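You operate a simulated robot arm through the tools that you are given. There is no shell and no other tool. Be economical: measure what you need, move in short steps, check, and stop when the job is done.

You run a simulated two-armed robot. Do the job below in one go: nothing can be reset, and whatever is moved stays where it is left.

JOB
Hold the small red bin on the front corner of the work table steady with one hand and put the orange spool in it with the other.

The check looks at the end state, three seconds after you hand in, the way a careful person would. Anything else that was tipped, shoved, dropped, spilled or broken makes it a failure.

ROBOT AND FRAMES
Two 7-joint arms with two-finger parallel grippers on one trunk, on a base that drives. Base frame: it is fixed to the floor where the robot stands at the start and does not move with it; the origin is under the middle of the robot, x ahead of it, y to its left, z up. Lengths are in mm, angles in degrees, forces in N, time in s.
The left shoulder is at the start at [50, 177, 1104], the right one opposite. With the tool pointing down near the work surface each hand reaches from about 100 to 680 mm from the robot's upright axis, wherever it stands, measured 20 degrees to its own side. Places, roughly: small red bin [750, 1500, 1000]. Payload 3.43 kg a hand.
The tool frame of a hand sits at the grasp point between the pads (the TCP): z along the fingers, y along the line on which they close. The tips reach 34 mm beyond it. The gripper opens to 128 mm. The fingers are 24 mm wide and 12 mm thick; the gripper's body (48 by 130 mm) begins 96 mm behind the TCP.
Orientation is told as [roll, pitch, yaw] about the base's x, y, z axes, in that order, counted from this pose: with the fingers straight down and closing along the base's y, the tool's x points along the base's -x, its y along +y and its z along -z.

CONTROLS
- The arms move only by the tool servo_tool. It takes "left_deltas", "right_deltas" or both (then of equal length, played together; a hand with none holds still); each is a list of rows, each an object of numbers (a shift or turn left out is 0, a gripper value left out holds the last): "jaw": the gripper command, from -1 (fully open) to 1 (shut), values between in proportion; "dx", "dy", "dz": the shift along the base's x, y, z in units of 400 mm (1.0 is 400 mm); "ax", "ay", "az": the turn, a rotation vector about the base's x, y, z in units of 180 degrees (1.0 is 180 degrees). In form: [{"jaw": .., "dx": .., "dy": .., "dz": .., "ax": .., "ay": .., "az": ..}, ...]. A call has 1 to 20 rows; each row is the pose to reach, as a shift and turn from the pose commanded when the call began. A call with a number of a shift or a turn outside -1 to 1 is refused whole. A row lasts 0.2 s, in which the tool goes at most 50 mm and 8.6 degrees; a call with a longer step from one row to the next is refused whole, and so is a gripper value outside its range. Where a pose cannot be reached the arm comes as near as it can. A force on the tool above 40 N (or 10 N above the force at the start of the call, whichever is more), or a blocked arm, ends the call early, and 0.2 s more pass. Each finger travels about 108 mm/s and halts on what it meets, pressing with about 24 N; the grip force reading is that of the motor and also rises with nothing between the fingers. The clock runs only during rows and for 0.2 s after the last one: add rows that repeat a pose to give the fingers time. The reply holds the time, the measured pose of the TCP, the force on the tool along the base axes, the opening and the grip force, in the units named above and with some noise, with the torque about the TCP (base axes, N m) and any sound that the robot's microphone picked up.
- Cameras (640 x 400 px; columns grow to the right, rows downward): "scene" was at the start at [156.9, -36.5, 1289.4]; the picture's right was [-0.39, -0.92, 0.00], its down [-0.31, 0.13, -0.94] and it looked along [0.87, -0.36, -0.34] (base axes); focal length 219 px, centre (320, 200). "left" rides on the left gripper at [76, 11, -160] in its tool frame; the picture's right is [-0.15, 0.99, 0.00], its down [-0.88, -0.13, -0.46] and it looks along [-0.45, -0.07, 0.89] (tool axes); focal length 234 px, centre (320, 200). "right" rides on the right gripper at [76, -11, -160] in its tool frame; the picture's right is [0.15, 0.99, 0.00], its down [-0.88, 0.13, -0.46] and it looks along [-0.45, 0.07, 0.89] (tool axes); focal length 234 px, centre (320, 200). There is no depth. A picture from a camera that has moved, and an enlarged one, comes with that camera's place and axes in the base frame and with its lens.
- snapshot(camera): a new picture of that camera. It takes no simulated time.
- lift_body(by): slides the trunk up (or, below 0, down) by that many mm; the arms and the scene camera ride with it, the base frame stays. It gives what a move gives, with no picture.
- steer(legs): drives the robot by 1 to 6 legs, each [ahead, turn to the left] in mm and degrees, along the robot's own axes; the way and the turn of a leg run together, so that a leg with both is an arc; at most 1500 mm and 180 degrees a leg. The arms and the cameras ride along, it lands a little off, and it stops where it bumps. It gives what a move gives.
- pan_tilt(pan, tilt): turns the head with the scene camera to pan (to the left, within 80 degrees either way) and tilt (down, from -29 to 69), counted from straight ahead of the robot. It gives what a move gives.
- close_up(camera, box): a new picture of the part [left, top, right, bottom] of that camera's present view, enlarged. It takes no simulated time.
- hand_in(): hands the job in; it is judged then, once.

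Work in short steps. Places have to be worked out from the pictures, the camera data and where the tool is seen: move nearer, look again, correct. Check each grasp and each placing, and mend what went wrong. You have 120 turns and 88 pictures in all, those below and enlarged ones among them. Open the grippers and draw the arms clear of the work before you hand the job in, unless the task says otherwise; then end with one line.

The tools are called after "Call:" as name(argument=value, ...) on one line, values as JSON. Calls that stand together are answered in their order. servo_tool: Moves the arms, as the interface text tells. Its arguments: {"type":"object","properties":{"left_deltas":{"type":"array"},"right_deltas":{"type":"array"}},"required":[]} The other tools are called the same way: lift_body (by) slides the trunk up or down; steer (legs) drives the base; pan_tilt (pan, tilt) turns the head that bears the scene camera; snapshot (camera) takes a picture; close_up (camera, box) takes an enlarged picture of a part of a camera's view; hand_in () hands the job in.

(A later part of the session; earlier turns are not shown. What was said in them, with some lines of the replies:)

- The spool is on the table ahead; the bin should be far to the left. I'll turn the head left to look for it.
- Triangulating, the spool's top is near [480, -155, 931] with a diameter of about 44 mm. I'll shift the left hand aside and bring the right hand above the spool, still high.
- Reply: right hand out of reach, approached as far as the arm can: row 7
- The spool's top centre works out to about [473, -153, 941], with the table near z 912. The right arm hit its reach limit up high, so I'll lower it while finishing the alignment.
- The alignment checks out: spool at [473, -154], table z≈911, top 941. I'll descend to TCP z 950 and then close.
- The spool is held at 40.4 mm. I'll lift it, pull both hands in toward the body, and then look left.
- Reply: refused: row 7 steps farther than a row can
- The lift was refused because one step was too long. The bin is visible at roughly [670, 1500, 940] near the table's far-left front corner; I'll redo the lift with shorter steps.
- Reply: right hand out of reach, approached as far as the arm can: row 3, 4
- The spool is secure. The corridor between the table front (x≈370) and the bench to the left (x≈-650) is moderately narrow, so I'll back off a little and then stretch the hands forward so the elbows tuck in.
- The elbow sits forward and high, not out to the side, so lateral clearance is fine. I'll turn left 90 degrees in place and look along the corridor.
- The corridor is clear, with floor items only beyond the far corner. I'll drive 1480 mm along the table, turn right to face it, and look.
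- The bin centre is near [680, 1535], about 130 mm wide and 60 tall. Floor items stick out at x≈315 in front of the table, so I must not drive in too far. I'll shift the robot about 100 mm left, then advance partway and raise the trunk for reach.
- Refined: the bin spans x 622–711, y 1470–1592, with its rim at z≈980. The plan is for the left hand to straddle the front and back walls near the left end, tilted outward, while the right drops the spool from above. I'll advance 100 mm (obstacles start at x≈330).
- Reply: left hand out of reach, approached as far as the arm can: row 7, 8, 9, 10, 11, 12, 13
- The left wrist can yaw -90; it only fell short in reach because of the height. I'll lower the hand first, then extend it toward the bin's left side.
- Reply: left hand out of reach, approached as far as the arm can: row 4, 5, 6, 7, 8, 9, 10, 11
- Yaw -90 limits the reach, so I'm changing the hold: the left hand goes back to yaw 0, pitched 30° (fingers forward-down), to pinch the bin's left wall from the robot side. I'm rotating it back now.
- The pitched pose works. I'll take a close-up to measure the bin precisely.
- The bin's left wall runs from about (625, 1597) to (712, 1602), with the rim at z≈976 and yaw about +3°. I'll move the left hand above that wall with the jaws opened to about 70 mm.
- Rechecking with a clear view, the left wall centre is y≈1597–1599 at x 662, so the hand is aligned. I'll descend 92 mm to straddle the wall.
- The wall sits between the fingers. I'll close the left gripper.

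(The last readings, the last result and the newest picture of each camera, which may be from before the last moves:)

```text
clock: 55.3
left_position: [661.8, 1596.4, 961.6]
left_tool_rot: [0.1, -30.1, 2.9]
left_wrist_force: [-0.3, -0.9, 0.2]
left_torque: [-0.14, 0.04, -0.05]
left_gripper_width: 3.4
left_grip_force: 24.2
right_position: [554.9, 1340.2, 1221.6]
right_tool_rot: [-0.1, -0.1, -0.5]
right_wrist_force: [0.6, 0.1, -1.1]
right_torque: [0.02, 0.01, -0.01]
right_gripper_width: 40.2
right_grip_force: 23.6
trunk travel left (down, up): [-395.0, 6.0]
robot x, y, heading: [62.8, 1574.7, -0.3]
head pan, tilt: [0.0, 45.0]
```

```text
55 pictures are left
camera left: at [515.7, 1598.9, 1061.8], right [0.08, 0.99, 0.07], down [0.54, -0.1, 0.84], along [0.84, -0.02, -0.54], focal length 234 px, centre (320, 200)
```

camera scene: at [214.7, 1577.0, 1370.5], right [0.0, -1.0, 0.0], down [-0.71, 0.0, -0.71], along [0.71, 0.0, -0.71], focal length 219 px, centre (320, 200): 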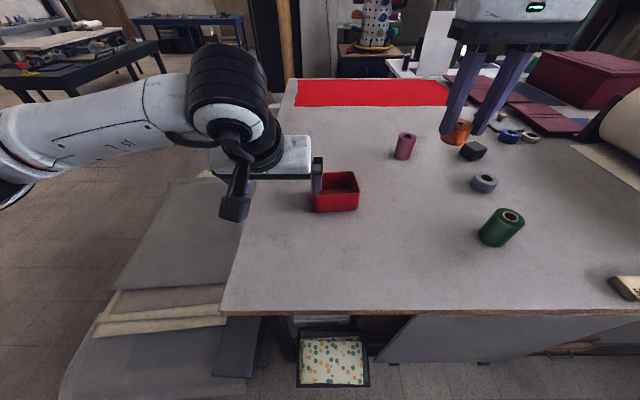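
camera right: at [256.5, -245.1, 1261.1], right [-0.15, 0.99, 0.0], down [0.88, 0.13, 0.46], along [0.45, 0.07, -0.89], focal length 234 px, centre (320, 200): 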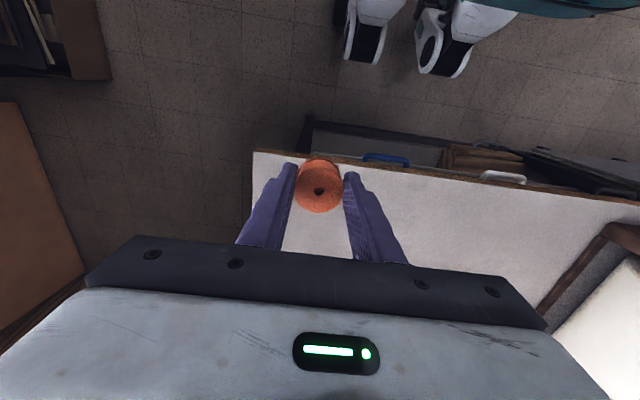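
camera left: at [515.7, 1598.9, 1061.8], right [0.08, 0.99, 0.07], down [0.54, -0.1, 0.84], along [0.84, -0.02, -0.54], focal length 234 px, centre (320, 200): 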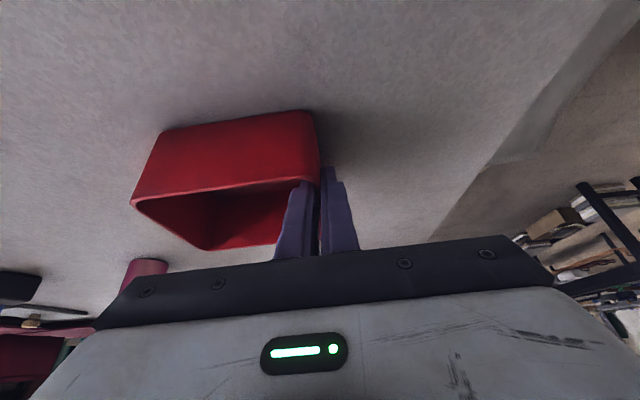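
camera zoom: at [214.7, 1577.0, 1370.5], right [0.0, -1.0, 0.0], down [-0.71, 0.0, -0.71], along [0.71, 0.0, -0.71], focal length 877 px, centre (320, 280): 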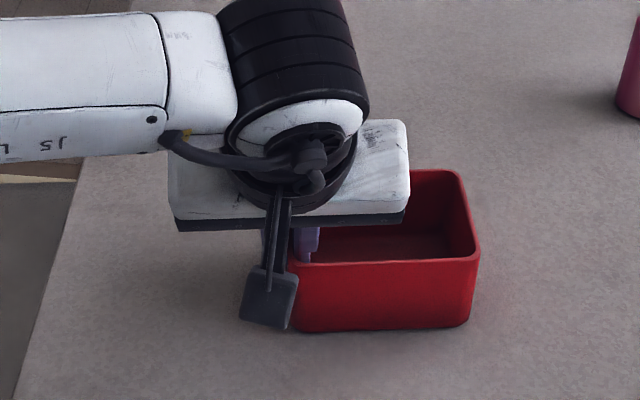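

The bin is gripped firmly (3.4 mm wall) and stayed flat, with its interior at about x 632–710, y 1478–1593. Now the right hand lowers and comes in from the right toward above [682, 1518].

Call:
servo_tool(right_deltas=[{"dz": -0.1}, {"dz": -0.2}, {"dz": -0.2525, "dx": 0.05}, {"dz": -0.2525, "dx": 0.15}, {"dz": -0.2525, "dx": 0.25}, {"dz": -0.2525, "dx": 0.32, "dy": 0.05}, {"dz": -0.2525, "dx": 0.32, "dy": 0.15}, {"dz": -0.2525, "dx": 0.32, "dy": 0.15}])

Call:
snapshot(camera="scene")

Call:
snapshot(camera="right")

```text
clock: 57.1
left_position: [663.7, 1595.1, 961.1]
left_tool_rot: [0.1, -30.0, 2.8]
left_wrist_force: [0.0, 0.0, 0.9]
left_torque: [-0.1, 0.03, -0.05]
left_gripper_width: 3.4
left_grip_force: 24.1
right_position: [607.6, 1349.4, 1113.7]
right_tool_rot: [0.1, -0.1, -0.5]
right_wrist_force: [-0.5, -0.5, -0.2]
right_torque: [0.03, -0.03, -0.03]
right_gripper_width: 40.4
right_grip_force: 24.5
right hand out of reach, approached as far as the arm can: row 5, 6, 7, 8
trunk travel left (down, up): [-395.0, 6.0]
robot x, y, heading: [58.7, 1578.1, -0.3]
head pan, tilt: [0.0, 45.0]
```

```text
54 pictures are left
camera scene: at [214.7, 1576.9, 1370.5], right [0.0, -1.0, 0.0], down [-0.71, 0.0, -0.71], along [0.71, 0.0, -0.71], focal length 219 px, centre (320, 200)
```

scene: 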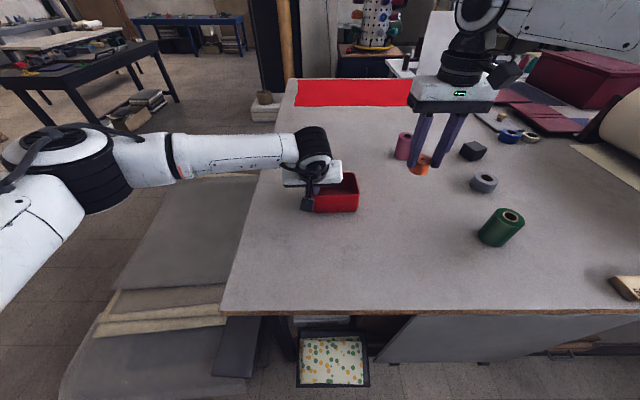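

```text
53 pictures are left
camera right: at [531.4, 1340.1, 1273.0], right [-0.14, 0.99, 0.0], down [0.88, 0.12, 0.46], along [0.45, 0.07, -0.89], focal length 234 px, centre (320, 200)
```

right: 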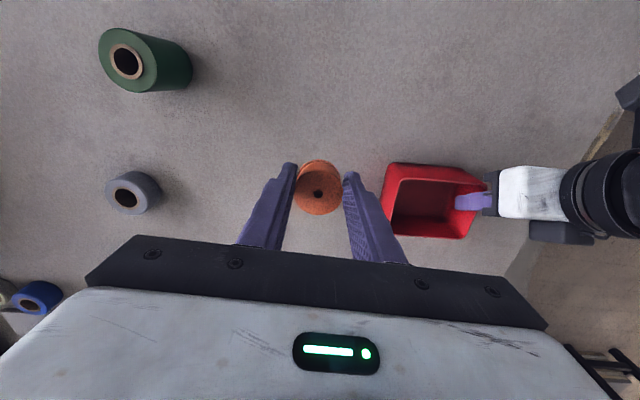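

The right arm hit its reach limit at this height (x 607). Reach grows lower down, so I'll descend to z≈1030 beside the bin and extend there.

Call:
servo_tool(right_deltas=[{"dz": -0.1}, {"dz": -0.2}, {"dz": -0.21, "dx": 0.08}, {"dz": -0.21, "dx": 0.16, "dy": 0.05}, {"dz": -0.21, "dx": 0.185, "dy": 0.14}, {"dz": -0.21, "dx": 0.185, "dy": 0.15}, {"dz": -0.21, "dx": 0.185, "dy": 0.15}])

Call:
snapshot(camera="right")

```text
clock: 58.7
left_position: [661.1, 1596.8, 962.6]
left_tool_rot: [0.1, -30.1, 2.8]
left_wrist_force: [0.1, -0.6, -0.2]
left_torque: [-0.11, 0.04, -0.04]
left_gripper_width: 3.2
left_grip_force: 24.4
right_position: [606.7, 1349.7, 1043.1]
right_tool_rot: [0.2, -0.1, -0.3]
right_wrist_force: [-0.6, 0.3, -1.5]
right_torque: [0.01, -0.01, -0.01]
right_gripper_width: 40.2
right_grip_force: 24.4
right hand out of reach, approached as far as the arm can: row 2, 3, 4, 5, 6, 7
trunk travel left (down, up): [-395.0, 6.0]
robot x, y, heading: [62.6, 1578.3, -0.5]
head pan, tilt: [0.0, 45.0]
```

```text
52 pictures are left
camera right: at [529.5, 1338.6, 1201.9], right [-0.14, 0.99, 0.0], down [0.88, 0.12, 0.46], along [0.45, 0.07, -0.89], focal length 234 px, centre (320, 200)
```

right: 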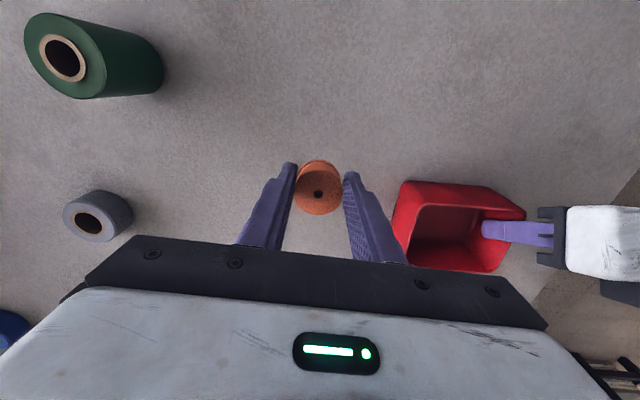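

The right arm seems limited by its wrist at yaw 0. I'll test whether yawing the right hand gives it more forward reach, in free space beside the bin.

Call:
servo_tool(right_deltas=[{"dz": 0.05, "az": -0.04}, {"dz": 0.1, "az": -0.08}, {"dz": 0.1, "az": -0.12}, {"dz": 0.1, "az": -0.16}, {"dz": 0.1, "az": -0.2}, {"dz": 0.1, "az": -0.2, "dx": 0.1}, {"dz": 0.1, "az": -0.2, "dx": 0.185}, {"dz": 0.1, "az": -0.2, "dx": 0.185}])

```text
clock: 60.5
left_position: [662.8, 1596.0, 961.5]
left_tool_rot: [0.1, -30.1, 2.7]
left_wrist_force: [0.2, 1.0, 0.3]
left_torque: [-0.08, 0.0, -0.01]
left_gripper_width: 3.5
left_grip_force: 24.3
right_position: [626.7, 1322.1, 1083.8]
right_tool_rot: [0.2, 0.0, -36.4]
right_wrist_force: [-0.1, -0.6, -0.1]
right_torque: [-0.01, -0.03, 0.04]
right_gripper_width: 40.1
right_grip_force: 24.1
right hand out of reach, approached as far as the arm can: row 6, 7, 8
trunk travel left (down, up): [-395.0, 6.0]
robot x, y, heading: [61.3, 1577.9, -0.2]
head pan, tilt: [0.0, 45.0]
```

Yaw helps only slightly, so the robot should stand closer. Before deciding, I'll look straight down with the head to measure the clearance between the base and the items on the floor.

Call:
pan_tilt(pan=0, tilt=69)

Call:
snapshot(camera="scene")

```text
clock: 61.4
left_position: [662.4, 1595.8, 961.3]
left_tool_rot: [0.1, -30.1, 2.9]
left_wrist_force: [0.0, 0.0, 0.6]
left_torque: [-0.08, 0.0, -0.03]
left_gripper_width: 3.3
left_grip_force: 24.1
right_position: [626.7, 1322.0, 1083.7]
right_tool_rot: [0.2, 0.1, -36.3]
right_wrist_force: [-0.5, 0.3, 0.3]
right_torque: [0.02, -0.03, -0.05]
right_gripper_width: 40.2
right_grip_force: 24.4
trunk travel left (down, up): [-395.0, 6.0]
robot x, y, heading: [61.6, 1580.7, -0.4]
head pan, tilt: [0.0, 68.8]
```

```text
51 pictures are left
camera scene: at [189.4, 1577.1, 1341.7], right [0.0, -1.0, 0.0], down [-0.93, 0.0, -0.36], along [0.36, 0.0, -0.93], focal length 219 px, centre (320, 200)
```

scene: 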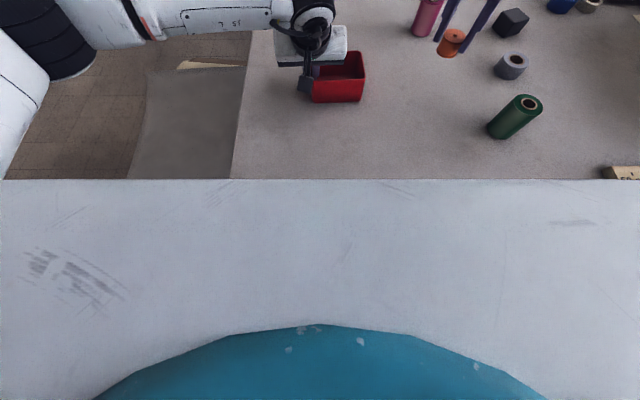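

The base front sits around x 155 while the floor box starts at x≈312, so there is about 150 mm of room. I'll release the bin gently, lift the left hand, pull both hands back, and drive 90 mm closer.

Call:
servo_tool(left_deltas=[{"jaw": 0.8}, {"jaw": 0.4}, {"jaw": -0.094}, {"jaw": -0.094}, {"dz": 0.08}, {"dz": 0.16}, {"dz": 0.24}, {"dz": 0.24, "dx": -0.1}, {"dz": 0.24, "dx": -0.2}, {"dz": 0.24, "dx": -0.22}], right_deltas=[{"dx": 0}, {"dx": 0}, {"dx": 0}, {"dx": 0, "az": 0.04}, {"dx": -0.05, "az": 0.08}, {"dx": -0.15, "az": 0.12}, {"dx": -0.22, "az": 0.16}, {"dx": -0.22, "az": 0.2}, {"dx": -0.22, "az": 0.2}, {"dx": -0.22, "az": 0.2}])

Call:
steer(legs=[[90, 0]])

Call:
pan_tilt(pan=0, tilt=45)

Call:
snapshot(camera="scene")

```text
clock: 63.6
left_position: [574.6, 1597.7, 1058.7]
left_tool_rot: [0.0, -30.1, 2.9]
left_wrist_force: [0.2, -0.1, -0.6]
left_torque: [-0.03, 0.01, 0.02]
left_gripper_width: 70.2
left_grip_force: 0.0
right_position: [536.6, 1320.7, 1082.9]
right_tool_rot: [0.0, 0.0, -0.3]
right_wrist_force: [0.3, -0.4, -0.8]
right_torque: [0.01, 0.03, -0.02]
right_gripper_width: 40.2
right_grip_force: 23.9
trunk travel left (down, up): [-395.0, 6.0]
robot x, y, heading: [62.9, 1578.4, -0.1]
head pan, tilt: [0.0, 68.8]
```

```text
clock: 64.8
left_position: [653.6, 1596.5, 1058.0]
left_tool_rot: [0.1, -30.1, 2.8]
left_wrist_force: [0.6, -0.7, -0.1]
left_torque: [0.01, 0.02, -0.02]
left_gripper_width: 70.1
left_grip_force: 0.1
right_position: [617.0, 1321.6, 1082.9]
right_tool_rot: [0.0, 0.0, -0.4]
right_wrist_force: [-0.6, -0.4, -0.1]
right_torque: [0.01, -0.03, -0.02]
right_gripper_width: 40.1
right_grip_force: 24.2
trunk travel left (down, up): [-395.0, 6.0]
robot x, y, heading: [145.1, 1579.9, -0.4]
head pan, tilt: [0.0, 68.8]
stopped in leg 1: the robot was blocked; the commanded pose is now the measured one
```

```text
clock: 65.7
left_position: [654.6, 1597.2, 1057.3]
left_tool_rot: [0.1, -30.1, 2.8]
left_wrist_force: [-1.1, -0.5, -0.1]
left_torque: [0.02, 0.01, -0.02]
left_gripper_width: 70.1
left_grip_force: 0.1
right_position: [618.9, 1320.1, 1082.6]
right_tool_rot: [0.0, 0.0, -0.4]
right_wrist_force: [0.9, -0.6, -0.2]
right_torque: [-0.02, 0.01, -0.02]
right_gripper_width: 40.3
right_grip_force: 24.2
trunk travel left (down, up): [-395.0, 6.0]
robot x, y, heading: [143.7, 1578.4, -0.3]
head pan, tilt: [0.0, 45.0]
```

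```text
50 pictures are left
camera scene: at [295.2, 1576.5, 1370.4], right [-0.01, -1.0, 0.0], down [-0.71, 0.0, -0.71], along [0.71, 0.0, -0.71], focal length 219 px, centre (320, 200)
```

scene: 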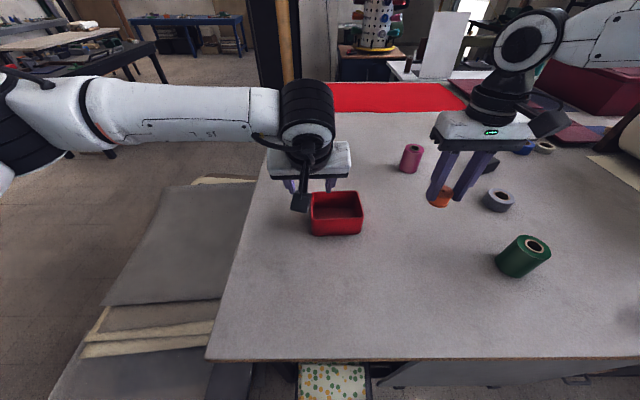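

The base was stopped by a light bump at x 145; the table and its objects look unmoved. I'll back off 15 mm to leave contact and then check the bin and surroundings.

Call:
steer(legs=[[-15, 0]])

Call:
close_up(camera="scene", box=[260, 150, 420, 250])

Call:
close_up(camera="scene", box=[160, 280, 352, 400])

```text
clock: 66.4
left_position: [637.8, 1597.0, 1059.3]
left_tool_rot: [0.1, -30.1, 2.9]
left_wrist_force: [1.0, -0.2, 0.1]
left_torque: [0.02, 0.0, -0.01]
left_gripper_width: 70.1
left_grip_force: 0.1
right_position: [602.9, 1321.7, 1081.4]
right_tool_rot: [0.1, 0.0, -0.4]
right_wrist_force: [-0.1, 0.6, 0.2]
right_torque: [0.01, -0.01, 0.06]
right_gripper_width: 40.2
right_grip_force: 24.4
trunk travel left (down, up): [-395.0, 6.0]
robot x, y, heading: [131.1, 1578.6, -0.4]
head pan, tilt: [0.0, 45.0]
```

```text
4.00 times, centred on (340, 200) of scene
camera zoom: at [279.7, 1576.5, 1370.6], right [-0.01, -1.0, 0.0], down [-0.71, 0.0, -0.71], along [0.71, 0.0, -0.71], focal length 877 px, centre (240, 200)
```

zoom: 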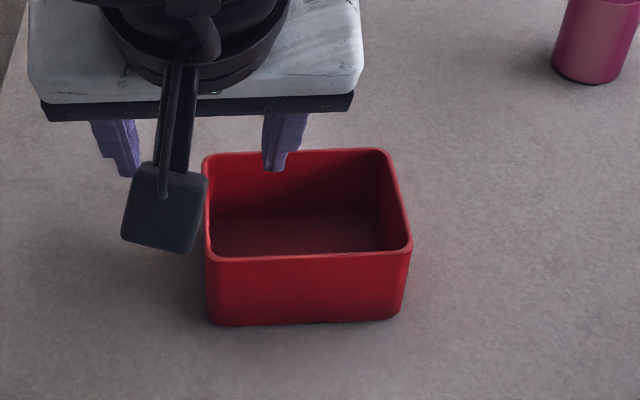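

```text
3.33 times, centred on (256, 340) of scene
camera zoom: at [279.7, 1576.5, 1370.6], right [-0.01, -1.0, 0.0], down [-0.71, 0.0, -0.71], along [0.71, 0.0, -0.71], focal length 731 px, centre (533, -267)
```

zoom: 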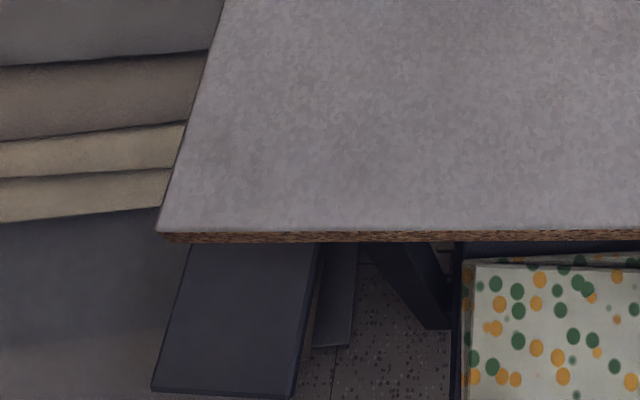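

The bin is unchanged (left wall y≈1597, x 625–714) and nothing else was disturbed. I'll regrip: move 24 mm forward, straight down, then close.

Call:
servo_tool(left_deltas=[{"dx": 0.06}, {"dx": 0.06}, {"dx": 0.06, "dz": -0.1}, {"dx": 0.06, "dz": -0.2}, {"dx": 0.06, "dz": -0.2425}, {"dx": 0.06, "dz": -0.2425}, {"dx": 0.06, "dz": -0.2425, "jaw": 0.3}, {"dx": 0.06, "dz": -0.2425, "jaw": 0.6}, {"dx": 0.06, "dz": -0.2425, "jaw": 0.8}, {"dx": 0.06, "dz": -0.2425, "jaw": 1}, {"dx": 0.06, "dz": -0.2425, "jaw": 1}, {"dx": 0.06, "dz": -0.2425, "jaw": 1}])

Call:
snapshot(camera="scene")

Call:
snapshot(camera="left")

```text
clock: 69.0
left_position: [664.9, 1596.7, 960.4]
left_tool_rot: [0.1, -30.1, 2.7]
left_wrist_force: [0.7, 0.9, -0.7]
left_torque: [-0.04, -0.02, 0.01]
left_gripper_width: 3.1
left_grip_force: 24.2
right_position: [604.0, 1321.7, 1081.8]
right_tool_rot: [0.0, 0.0, -0.5]
right_wrist_force: [0.2, 0.1, -0.3]
right_torque: [0.01, 0.0, 0.02]
right_gripper_width: 40.5
right_grip_force: 23.8
trunk travel left (down, up): [-395.0, 6.0]
robot x, y, heading: [130.2, 1576.1, -0.3]
head pan, tilt: [0.0, 45.0]
```

```text
47 pictures are left
camera scene: at [280.4, 1576.5, 1370.5], right [-0.01, -1.0, 0.0], down [-0.71, 0.0, -0.71], along [0.71, 0.0, -0.71], focal length 219 px, centre (320, 200)
```

scene: 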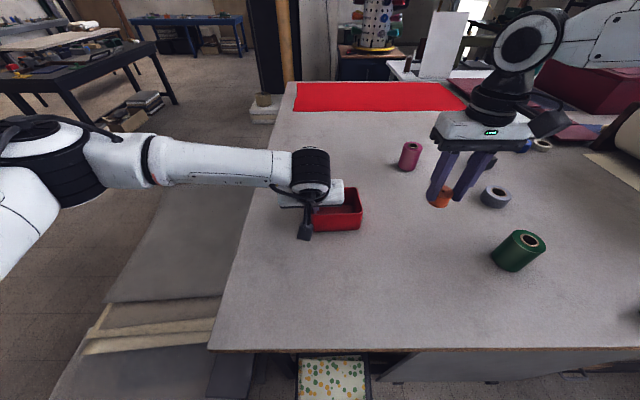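

```text
46 pictures are left
camera left: at [517.8, 1599.3, 1060.3], right [0.08, 0.99, 0.07], down [0.54, -0.1, 0.84], along [0.84, -0.02, -0.54], focal length 234 px, centre (320, 200)
```

left: 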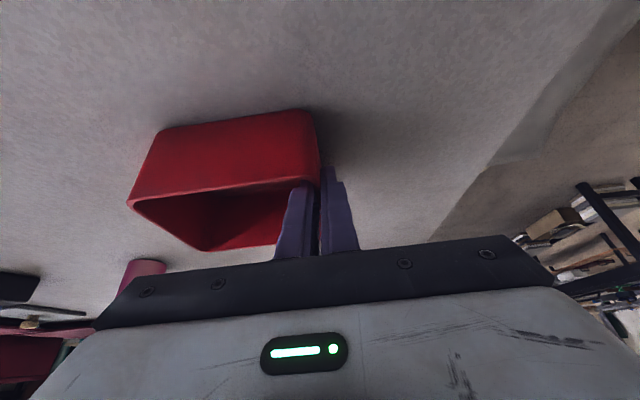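

The bin is held again (3.1 mm). I'll bring the right hand toward [678, 1515], approaching from the right at the current height with a slight yaw.

Call:
servo_tool(right_deltas=[{"dx": 0.06, "az": -0.03}, {"dx": 0.12, "az": -0.05, "dy": 0.05}, {"dx": 0.16, "az": -0.05, "dy": 0.14}, {"dx": 0.18, "az": -0.05, "dy": 0.24}, {"dx": 0.185, "az": -0.05, "dy": 0.32}, {"dx": 0.185, "az": -0.05, "dy": 0.32}])

Call:
snapshot(camera="scene")

Call:
snapshot(camera="right")

```text
clock: 70.4
left_position: [664.1, 1597.6, 960.8]
left_tool_rot: [0.1, -30.1, 2.8]
left_wrist_force: [0.1, 0.2, 0.1]
left_torque: [-0.07, -0.04, -0.02]
left_gripper_width: 3.5
left_grip_force: 24.0
right_position: [630.2, 1401.1, 1085.1]
right_tool_rot: [0.0, 0.0, -9.5]
right_wrist_force: [0.1, 0.3, 0.2]
right_torque: [0.01, -0.04, -0.01]
right_gripper_width: 40.3
right_grip_force: 24.2
right hand out of reach, approached as far as the arm can: row 3, 4, 5, 6
trunk travel left (down, up): [-395.0, 6.0]
robot x, y, heading: [128.9, 1577.0, -0.1]
head pan, tilt: [0.0, 45.0]
```

```text
45 pictures are left
camera scene: at [280.4, 1576.5, 1370.5], right [-0.01, -1.0, 0.0], down [-0.71, 0.0, -0.71], along [0.71, 0.0, -0.71], focal length 219 px, centre (320, 200)
```

scene: 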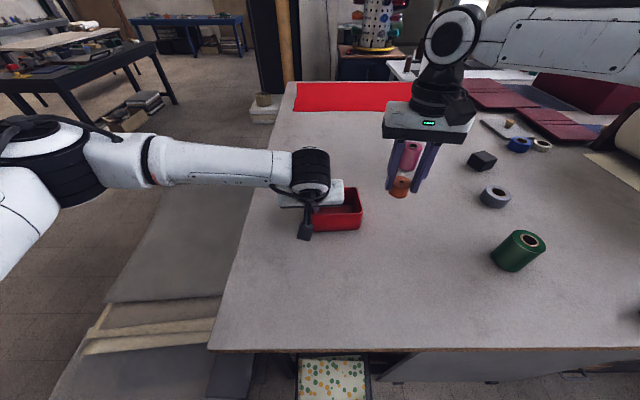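

```text
44 pictures are left
camera right: at [553.2, 1402.9, 1243.9], right [0.02, 1.0, 0.0], down [0.89, -0.02, 0.46], along [0.46, -0.01, -0.89], focal length 234 px, centre (320, 200)
```

right: 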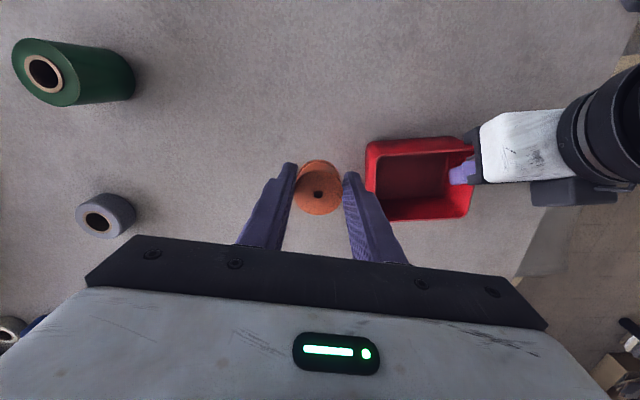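

The arm's inward reach with a vertical hand is limited; the left arm reached well because it was pitched. I'll pitch the right hand -15° and roll it slightly so its body leans back and right, away from the left hand, then try again short of the bin.

Call:
servo_tool(right_deltas=[{"ay": -0.03, "ax": 0.02, "az": 0.02}, {"ay": -0.06, "ax": 0.04, "az": 0.04}, {"ay": -0.083, "ax": 0.067, "az": 0.05}, {"ay": -0.083, "ax": 0.067, "az": 0.05, "dx": 0.06}, {"ay": -0.083, "ax": 0.067, "az": 0.05, "dx": 0.115, "dy": 0.05}, {"ay": -0.083, "ax": 0.067, "az": 0.05, "dx": 0.115, "dy": 0.1}, {"ay": -0.083, "ax": 0.067, "az": 0.05, "dx": 0.115, "dy": 0.1}])

```text
clock: 72.0
left_position: [665.0, 1597.3, 960.5]
left_tool_rot: [0.1, -30.2, 2.8]
left_wrist_force: [-0.4, 0.1, 0.0]
left_torque: [0.0, -0.01, 0.02]
left_gripper_width: 3.3
left_grip_force: 24.0
right_position: [677.1, 1440.2, 1083.3]
right_tool_rot: [13.7, -13.6, -2.0]
right_wrist_force: [0.2, 0.2, 0.5]
right_torque: [0.02, 0.0, -0.02]
right_gripper_width: 40.2
right_grip_force: 24.1
trunk travel left (down, up): [-395.0, 6.0]
robot x, y, heading: [127.4, 1577.1, -0.4]
head pan, tilt: [0.0, 45.0]
```

That reached without limits. Now I'll slide over the bin to y≈1513 at this height and look.

Call:
servo_tool(right_deltas=[{"dy": 0.06}, {"dy": 0.12}, {"dy": 0.18}, {"dy": 0.18}])

Call:
snapshot(camera="scene")

Call:
snapshot(camera="right")

Call:
snapshot(camera="left")

```text
clock: 73.0
left_position: [664.6, 1597.5, 960.1]
left_tool_rot: [0.1, -30.1, 2.8]
left_wrist_force: [0.2, 0.3, -1.0]
left_torque: [-0.04, -0.02, 0.01]
left_gripper_width: 3.2
left_grip_force: 23.7
right_position: [656.7, 1478.4, 1085.9]
right_tool_rot: [13.6, -13.7, -2.0]
right_wrist_force: [0.0, -0.6, 0.0]
right_torque: [0.03, 0.0, -0.01]
right_gripper_width: 40.1
right_grip_force: 24.2
right hand out of reach, approached as far as the arm can: row 2, 3, 4
trunk travel left (down, up): [-395.0, 6.0]
robot x, y, heading: [130.2, 1576.2, -0.3]
head pan, tilt: [0.0, 45.0]
```

```text
43 pictures are left
camera scene: at [280.4, 1576.5, 1370.5], right [-0.01, -1.0, 0.0], down [-0.71, 0.0, -0.71], along [0.71, 0.0, -0.71], focal length 219 px, centre (320, 200)
```

scene: 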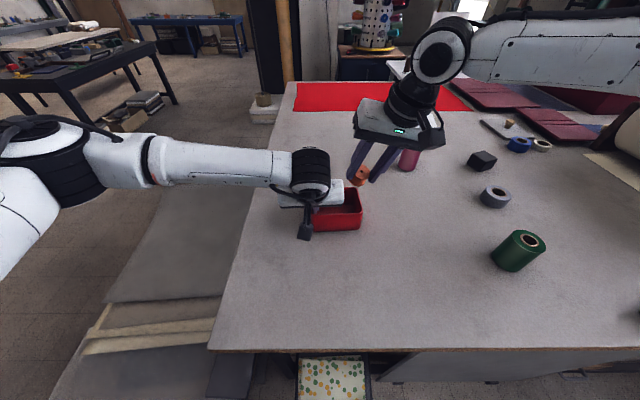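

```text
42 pictures are left
camera right: at [545.1, 1434.0, 1215.9], right [-0.16, 0.97, 0.19], down [0.74, -0.01, 0.67], along [0.65, 0.25, -0.72], focal length 234 px, centre (320, 200)
```

right: 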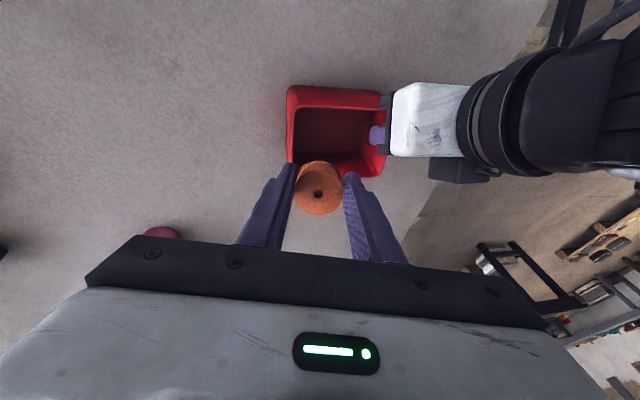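

```text
41 pictures are left
camera left: at [517.8, 1599.3, 1060.3], right [0.08, 0.99, 0.07], down [0.54, -0.1, 0.84], along [0.84, -0.02, -0.54], focal length 234 px, centre (320, 200)
```

left: 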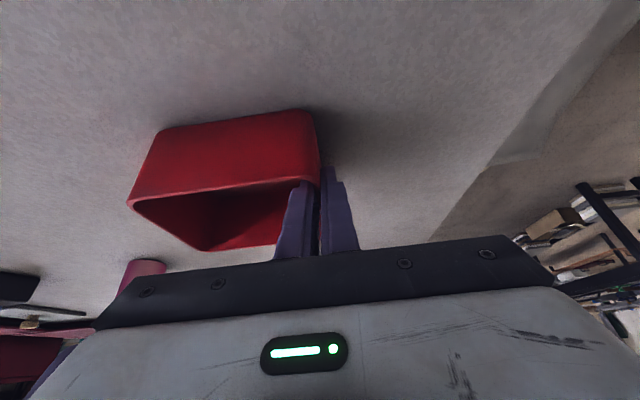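

The hand now stops at [657, 1478], with plenty of space to the left hand. A bit more pitch and roll should give the missing 30 mm.

Call:
servo_tool(right_deltas=[{"ay": -0.025, "ax": 0.025}, {"ay": -0.05, "ax": 0.05}, {"ay": -0.06, "ax": 0.06, "dz": -0.03}, {"ay": -0.06, "ax": 0.06, "dz": -0.05, "dx": 0.05, "dy": 0.04}, {"ay": -0.06, "ax": 0.06, "dz": -0.05, "dx": 0.05, "dy": 0.08}, {"ay": -0.06, "ax": 0.06, "dz": -0.05, "dx": 0.05, "dy": 0.08}])

Call:
snapshot(camera="right")

Call:
close_up(camera="scene", box=[240, 90, 480, 240])

```text
clock: 74.4
left_position: [664.0, 1597.0, 960.8]
left_tool_rot: [0.1, -30.1, 2.8]
left_wrist_force: [0.5, -0.2, -0.5]
left_torque: [-0.03, 0.02, 0.01]
left_gripper_width: 3.5
left_grip_force: 23.9
right_position: [677.4, 1509.3, 1066.3]
right_tool_rot: [25.7, -23.7, -5.9]
right_wrist_force: [-0.7, 0.9, 0.5]
right_torque: [0.03, 0.05, -0.02]
right_gripper_width: 40.4
right_grip_force: 24.0
trunk travel left (down, up): [-395.0, 6.0]
robot x, y, heading: [128.4, 1573.7, -0.4]
head pan, tilt: [0.0, 45.0]
```

```text
40 pictures are left
camera right: at [543.8, 1444.6, 1162.5], right [-0.21, 0.92, 0.33], down [0.61, -0.14, 0.78], along [0.77, 0.37, -0.53], focal length 234 px, centre (320, 200)
```

right: 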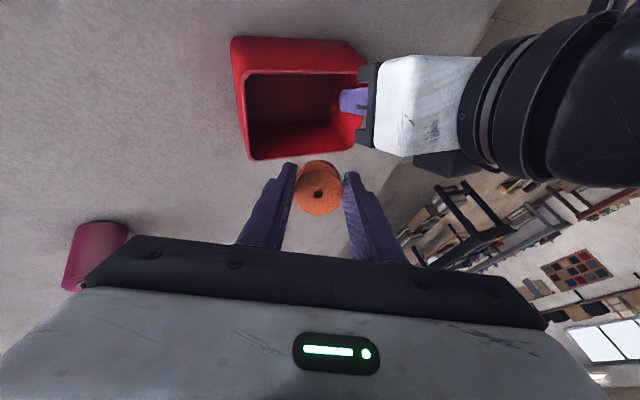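

```text
2.67 times, centred on (360, 165) of scene
camera zoom: at [280.4, 1576.6, 1370.5], right [-0.01, -1.0, 0.0], down [-0.71, 0.0, -0.71], along [0.71, 0.0, -0.71], focal length 585 px, centre (213, 293)
```

zoom: 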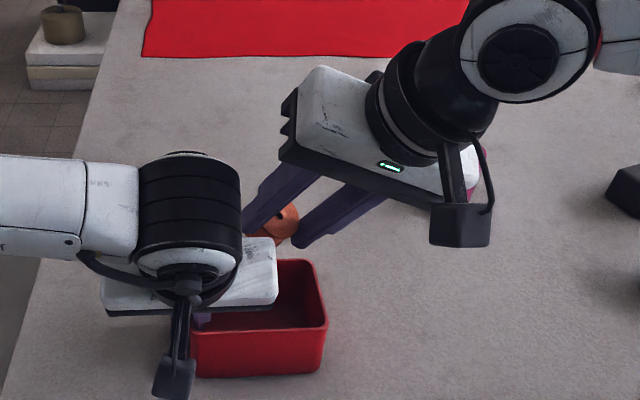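

The right hand is above the bin at [677, 1509, 1066], fingers angled down-left. To stay clear of the left gripper's body, I'll lower only to z≈1015 so the spool bottom is at rim level, then look.

Call:
servo_tool(right_deltas=[{"dz": -0.05, "dx": -0.01}, {"dz": -0.1, "dx": -0.0125}, {"dz": -0.128, "dx": -0.0125}, {"dz": -0.128, "dx": -0.0125}])

Call:
snapshot(camera="right")

Call:
close_up(camera="scene", box=[260, 110, 420, 240])

Call:
snapshot(camera="left")

```text
clock: 75.4
left_position: [664.1, 1595.1, 960.8]
left_tool_rot: [0.1, -30.1, 2.8]
left_wrist_force: [0.6, 0.4, -0.3]
left_torque: [-0.04, 0.02, 0.02]
left_gripper_width: 3.2
left_grip_force: 23.9
right_position: [672.2, 1508.0, 1013.8]
right_tool_rot: [25.8, -23.9, -5.7]
right_wrist_force: [0.3, -0.4, -0.5]
right_torque: [-0.02, 0.03, -0.02]
right_gripper_width: 40.5
right_grip_force: 24.1
trunk travel left (down, up): [-395.0, 6.0]
robot x, y, heading: [125.6, 1580.6, -0.2]
head pan, tilt: [0.0, 45.0]
```

```text
38 pictures are left
camera right: at [537.8, 1442.7, 1111.7], right [-0.21, 0.92, 0.34], down [0.61, -0.14, 0.78], along [0.77, 0.37, -0.52], focal length 234 px, centre (320, 200)
```

right: 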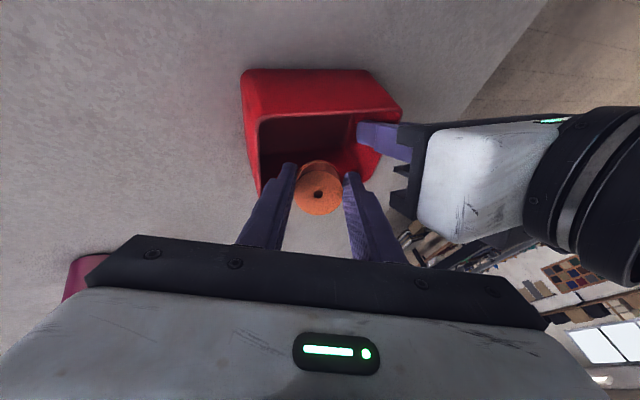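

```text
3.08 times, centred on (340, 175) of scene
camera zoom: at [280.4, 1576.5, 1370.5], right [-0.01, -1.0, 0.0], down [-0.71, 0.0, -0.71], along [0.71, 0.0, -0.71], focal length 675 px, centre (258, 277)
```

zoom: 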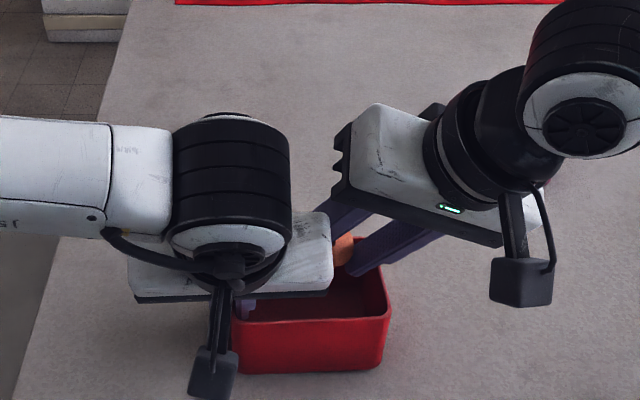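

```text
36 pictures are left
camera left: at [517.8, 1599.3, 1060.3], right [0.08, 0.99, 0.07], down [0.54, -0.1, 0.84], along [0.84, -0.02, -0.54], focal length 234 px, centre (320, 200)
```

left: 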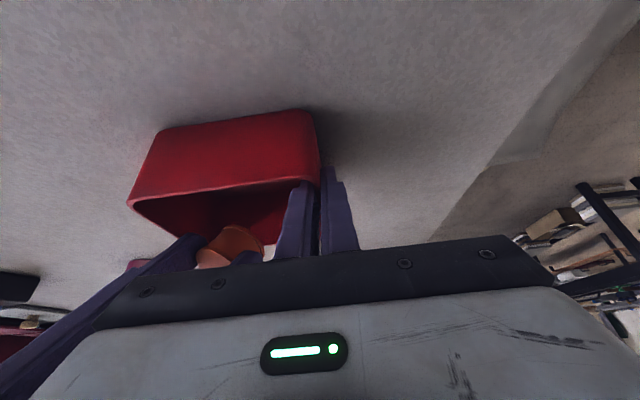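

The spool sits over the bin's interior at rim level, both hands clear of each other. I'll shift 8 mm toward the bin centre and open the right gripper modestly to let it drop in.

Call:
servo_tool(right_deltas=[{"dx": -0.02}, {"dx": -0.02}, {"dx": -0.02, "jaw": 0.2}, {"dx": -0.02, "jaw": 0.03}, {"dx": -0.02, "jaw": 0.03}, {"dx": -0.02, "jaw": 0.03}, {"dx": -0.02, "jaw": 0.03}])

Call:
snapshot(camera="right")

Call:
snapshot(camera="left")

```text
clock: 77.0
left_position: [664.9, 1598.3, 960.1]
left_tool_rot: [0.2, -30.1, 2.9]
left_wrist_force: [-9.1, 24.9, 7.9]
left_torque: [-2.83, -0.63, -1.29]
left_gripper_width: 3.6
left_grip_force: 23.9
right_position: [664.5, 1506.3, 1013.8]
right_tool_rot: [25.2, -23.7, -6.0]
right_wrist_force: [9.8, -25.1, -7.2]
right_torque: [0.8, 0.18, 0.47]
right_gripper_width: 47.4
right_grip_force: 0.2
trunk travel left (down, up): [-395.0, 6.0]
robot x, y, heading: [128.4, 1580.1, -0.3]
head pan, tilt: [0.0, 45.0]
```

```text
35 pictures are left
camera right: at [530.8, 1442.5, 1110.7], right [-0.21, 0.92, 0.33], down [0.61, -0.14, 0.78], along [0.77, 0.36, -0.53], focal length 234 px, centre (320, 200)
```

right: 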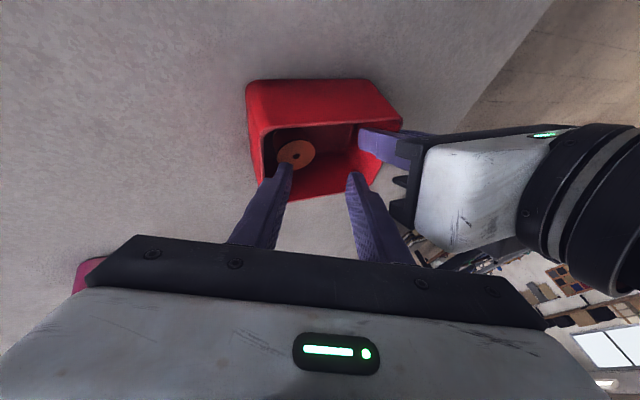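

```text
34 pictures are left
camera left: at [518.1, 1599.9, 1060.2], right [0.07, 0.99, 0.08], down [0.54, -0.1, 0.84], along [0.84, -0.02, -0.54], focal length 234 px, centre (320, 200)
```

left: 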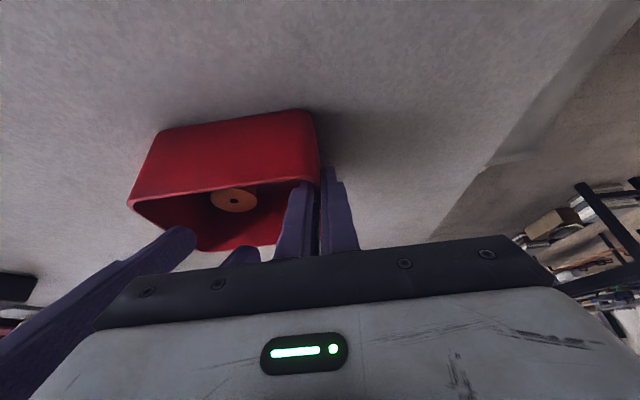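

The spool lies in the bin. The right finger carriage pressed on the left gripper (25 N) on opening, so I'll close the right jaws a little first to relieve that, then lift it straight up.

Call:
servo_tool(right_deltas=[{"jaw": 0.35}, {"jaw": 0.45}, {"jaw": 0.45}, {"jaw": 0.45}])

```text
clock: 78.0
left_position: [664.1, 1596.0, 960.5]
left_tool_rot: [-0.1, -30.2, 2.8]
left_wrist_force: [-0.4, -0.4, 0.1]
left_torque: [-0.05, -0.05, -0.04]
left_gripper_width: 3.4
left_grip_force: 24.9
right_position: [663.7, 1510.8, 1015.0]
right_tool_rot: [25.8, -23.7, -5.8]
right_wrist_force: [-0.6, -0.1, -0.7]
right_torque: [0.02, -0.02, 0.01]
right_gripper_width: 35.1
right_grip_force: 0.1
trunk travel left (down, up): [-395.0, 6.0]
robot x, y, heading: [128.6, 1577.1, -0.2]
head pan, tilt: [0.0, 45.0]
```

Contact is gone. I'll lift the right hand straight up, then draw it away to the right and back.

Call:
servo_tool(right_deltas=[{"dz": 0.06}, {"dz": 0.12}, {"dz": 0.15, "dy": -0.05}, {"dz": 0.15, "dy": -0.15}, {"dz": 0.15, "dy": -0.25}, {"dz": 0.17, "dy": -0.33, "dx": -0.04}, {"dz": 0.17, "dy": -0.4, "dx": -0.12}, {"dz": 0.17, "dy": -0.4, "dx": -0.2}, {"dz": 0.17, "dy": -0.4, "dx": -0.2}])

Call:
close_up(camera="scene", box=[240, 130, 440, 255])

Call:
snapshot(camera="left")

```text
clock: 80.0
left_position: [663.5, 1597.5, 960.3]
left_tool_rot: [0.1, -30.0, 2.8]
left_wrist_force: [1.2, 0.3, 0.5]
left_torque: [-0.07, -0.01, 0.03]
left_gripper_width: 3.3
left_grip_force: 23.9
right_position: [584.6, 1350.7, 1083.6]
right_tool_rot: [25.8, -23.7, -6.0]
right_wrist_force: [-0.2, 0.3, -0.3]
right_torque: [0.03, -0.01, -0.01]
right_gripper_width: 35.1
right_grip_force: 0.0
trunk travel left (down, up): [-395.0, 6.0]
robot x, y, heading: [130.7, 1577.2, -0.3]
head pan, tilt: [0.0, 45.0]
```

```text
3.20 times, centred on (340, 192) of scene
camera zoom: at [280.5, 1576.5, 1370.5], right [-0.01, -1.0, 0.0], down [-0.71, 0.0, -0.71], along [0.71, 0.0, -0.71], focal length 702 px, centre (256, 224)
```

zoom: 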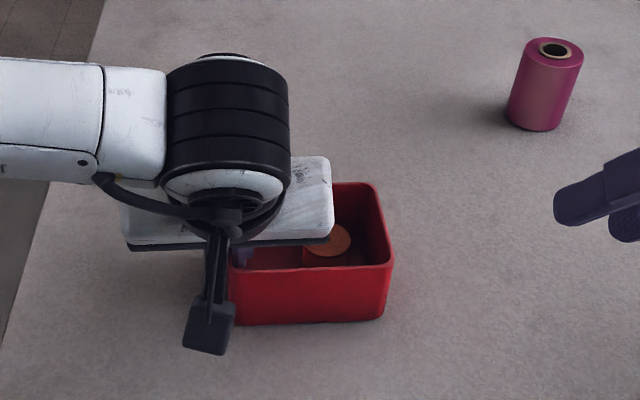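

```text
32 pictures are left
camera left: at [517.9, 1599.3, 1060.2], right [0.08, 0.99, 0.07], down [0.54, -0.1, 0.84], along [0.84, -0.02, -0.54], focal length 234 px, centre (320, 200)
```

left: 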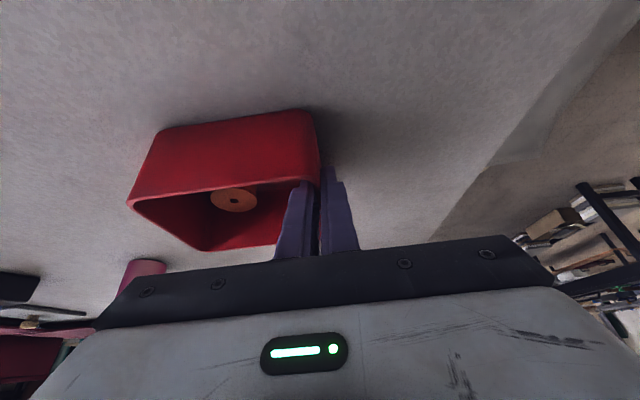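

The spool stands upright inside the bin. I'll release the left hand gently, lift straight up, and draw back; I'll open the right one as well.

Call:
servo_tool(left_deltas=[{"jaw": 0.8}, {"jaw": 0.5}, {"jaw": 0.2}, {"jaw": 0.2}, {"dz": 0.06}, {"dz": 0.12}, {"dz": 0.2}, {"dz": 0.28}, {"dz": 0.28, "dx": -0.1, "dy": 0.05}, {"dz": 0.28, "dx": -0.2, "dy": 0.1}, {"dz": 0.28, "dx": -0.3, "dy": 0.1}, {"dz": 0.28, "dx": -0.4, "dy": 0.1}, {"dz": 0.28, "dx": -0.4, "dy": 0.1, "jaw": -1}, {"dz": 0.28, "dx": -0.4, "dy": 0.1, "jaw": -1}, {"dz": 0.28, "dx": -0.4, "dy": 0.1, "jaw": -1}], right_deltas=[{"dx": 0}, {"dx": 0}, {"dx": 0}, {"dx": 0}, {"dx": 0}, {"dx": 0}, {"dx": 0}, {"dx": -0.1}, {"dx": -0.2}, {"dx": -0.2}, {"dx": -0.2}, {"dx": -0.2, "jaw": -1}, {"dx": -0.2, "jaw": -1}, {"dx": -0.2, "jaw": -1}, {"dx": -0.2, "jaw": -1}])

Call:
snapshot(camera="scene")

Call:
close_up(camera="scene", box=[240, 130, 440, 255])

```text
clock: 83.2
left_position: [503.4, 1637.9, 1072.3]
left_tool_rot: [0.0, -30.1, 2.8]
left_wrist_force: [0.2, 0.1, 0.1]
left_torque: [-0.01, -0.01, 0.0]
left_gripper_width: 128.1
left_grip_force: 0.1
right_position: [504.3, 1350.1, 1082.5]
right_tool_rot: [25.8, -23.7, -5.9]
right_wrist_force: [0.6, -0.3, 0.1]
right_torque: [0.0, -0.02, 0.01]
right_gripper_width: 127.7
right_grip_force: 0.1
trunk travel left (down, up): [-395.0, 6.0]
robot x, y, heading: [129.6, 1578.3, -0.5]
head pan, tilt: [0.0, 45.0]
```

```text
31 pictures are left
camera scene: at [280.5, 1576.5, 1370.5], right [-0.01, -1.0, 0.0], down [-0.71, 0.0, -0.71], along [0.71, 0.0, -0.71], focal length 219 px, centre (320, 200)
```

scene: 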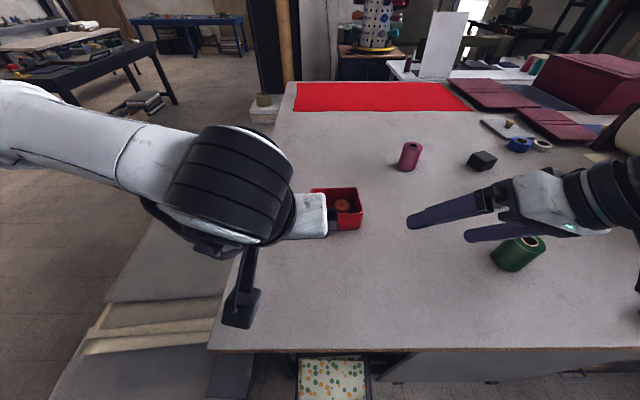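

```text
3.20 times, centred on (340, 192) of scene
camera zoom: at [280.5, 1576.5, 1370.5], right [-0.01, -1.0, 0.0], down [-0.71, 0.0, -0.71], along [0.71, 0.0, -0.71], focal length 702 px, centre (256, 224)
```

zoom: 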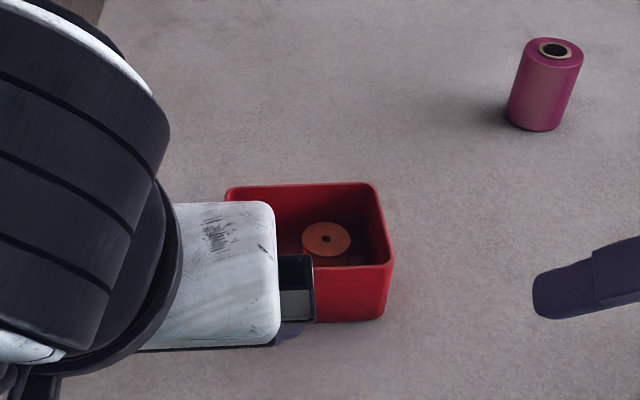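

The spool is in the bin, the bin is in place, and the grippers are open. I'll back the robot off to be clear and take a last look.

Call:
steer(legs=[[-180, 0]])

Call:
snapshot(camera="scene")

```text
clock: 84.7
left_position: [323.5, 1637.6, 1073.7]
left_tool_rot: [0.0, -30.1, 2.8]
left_wrist_force: [0.2, 0.3, -0.4]
left_torque: [0.0, -0.04, -0.03]
left_gripper_width: 128.1
left_grip_force: 0.1
right_position: [324.5, 1349.2, 1082.4]
right_tool_rot: [25.7, -23.7, -6.0]
right_wrist_force: [-0.4, 0.6, -0.6]
right_torque: [-0.02, -0.02, 0.03]
right_gripper_width: 128.2
right_grip_force: 0.0
trunk travel left (down, up): [-395.0, 6.0]
robot x, y, heading: [-49.9, 1578.0, -0.1]
head pan, tilt: [0.0, 45.0]
```

```text
29 pictures are left
camera scene: at [99.8, 1577.4, 1370.6], right [-0.01, -1.0, 0.0], down [-0.71, 0.0, -0.71], along [0.71, 0.0, -0.71], focal length 219 px, centre (320, 200)
```

scene: 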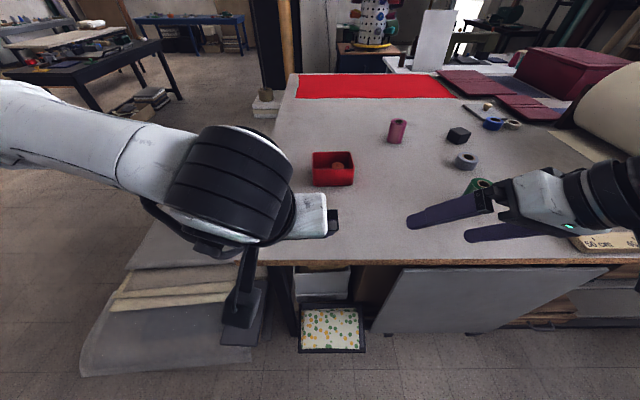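

Everything is in its place: the spool is in the bin, the other objects and the floor box are where they were, and the arms are clear. I'm handing in.

Call:
hand_in()

```text
The job is handed in.
```

The orange spool is standing upright in the small red bin: the left hand held the bin's wall while the right hand dropped the spool in from rim height. While I was driving in closer, the base bumped something in front of the table and stopped, but nothing looked moved afterwards.
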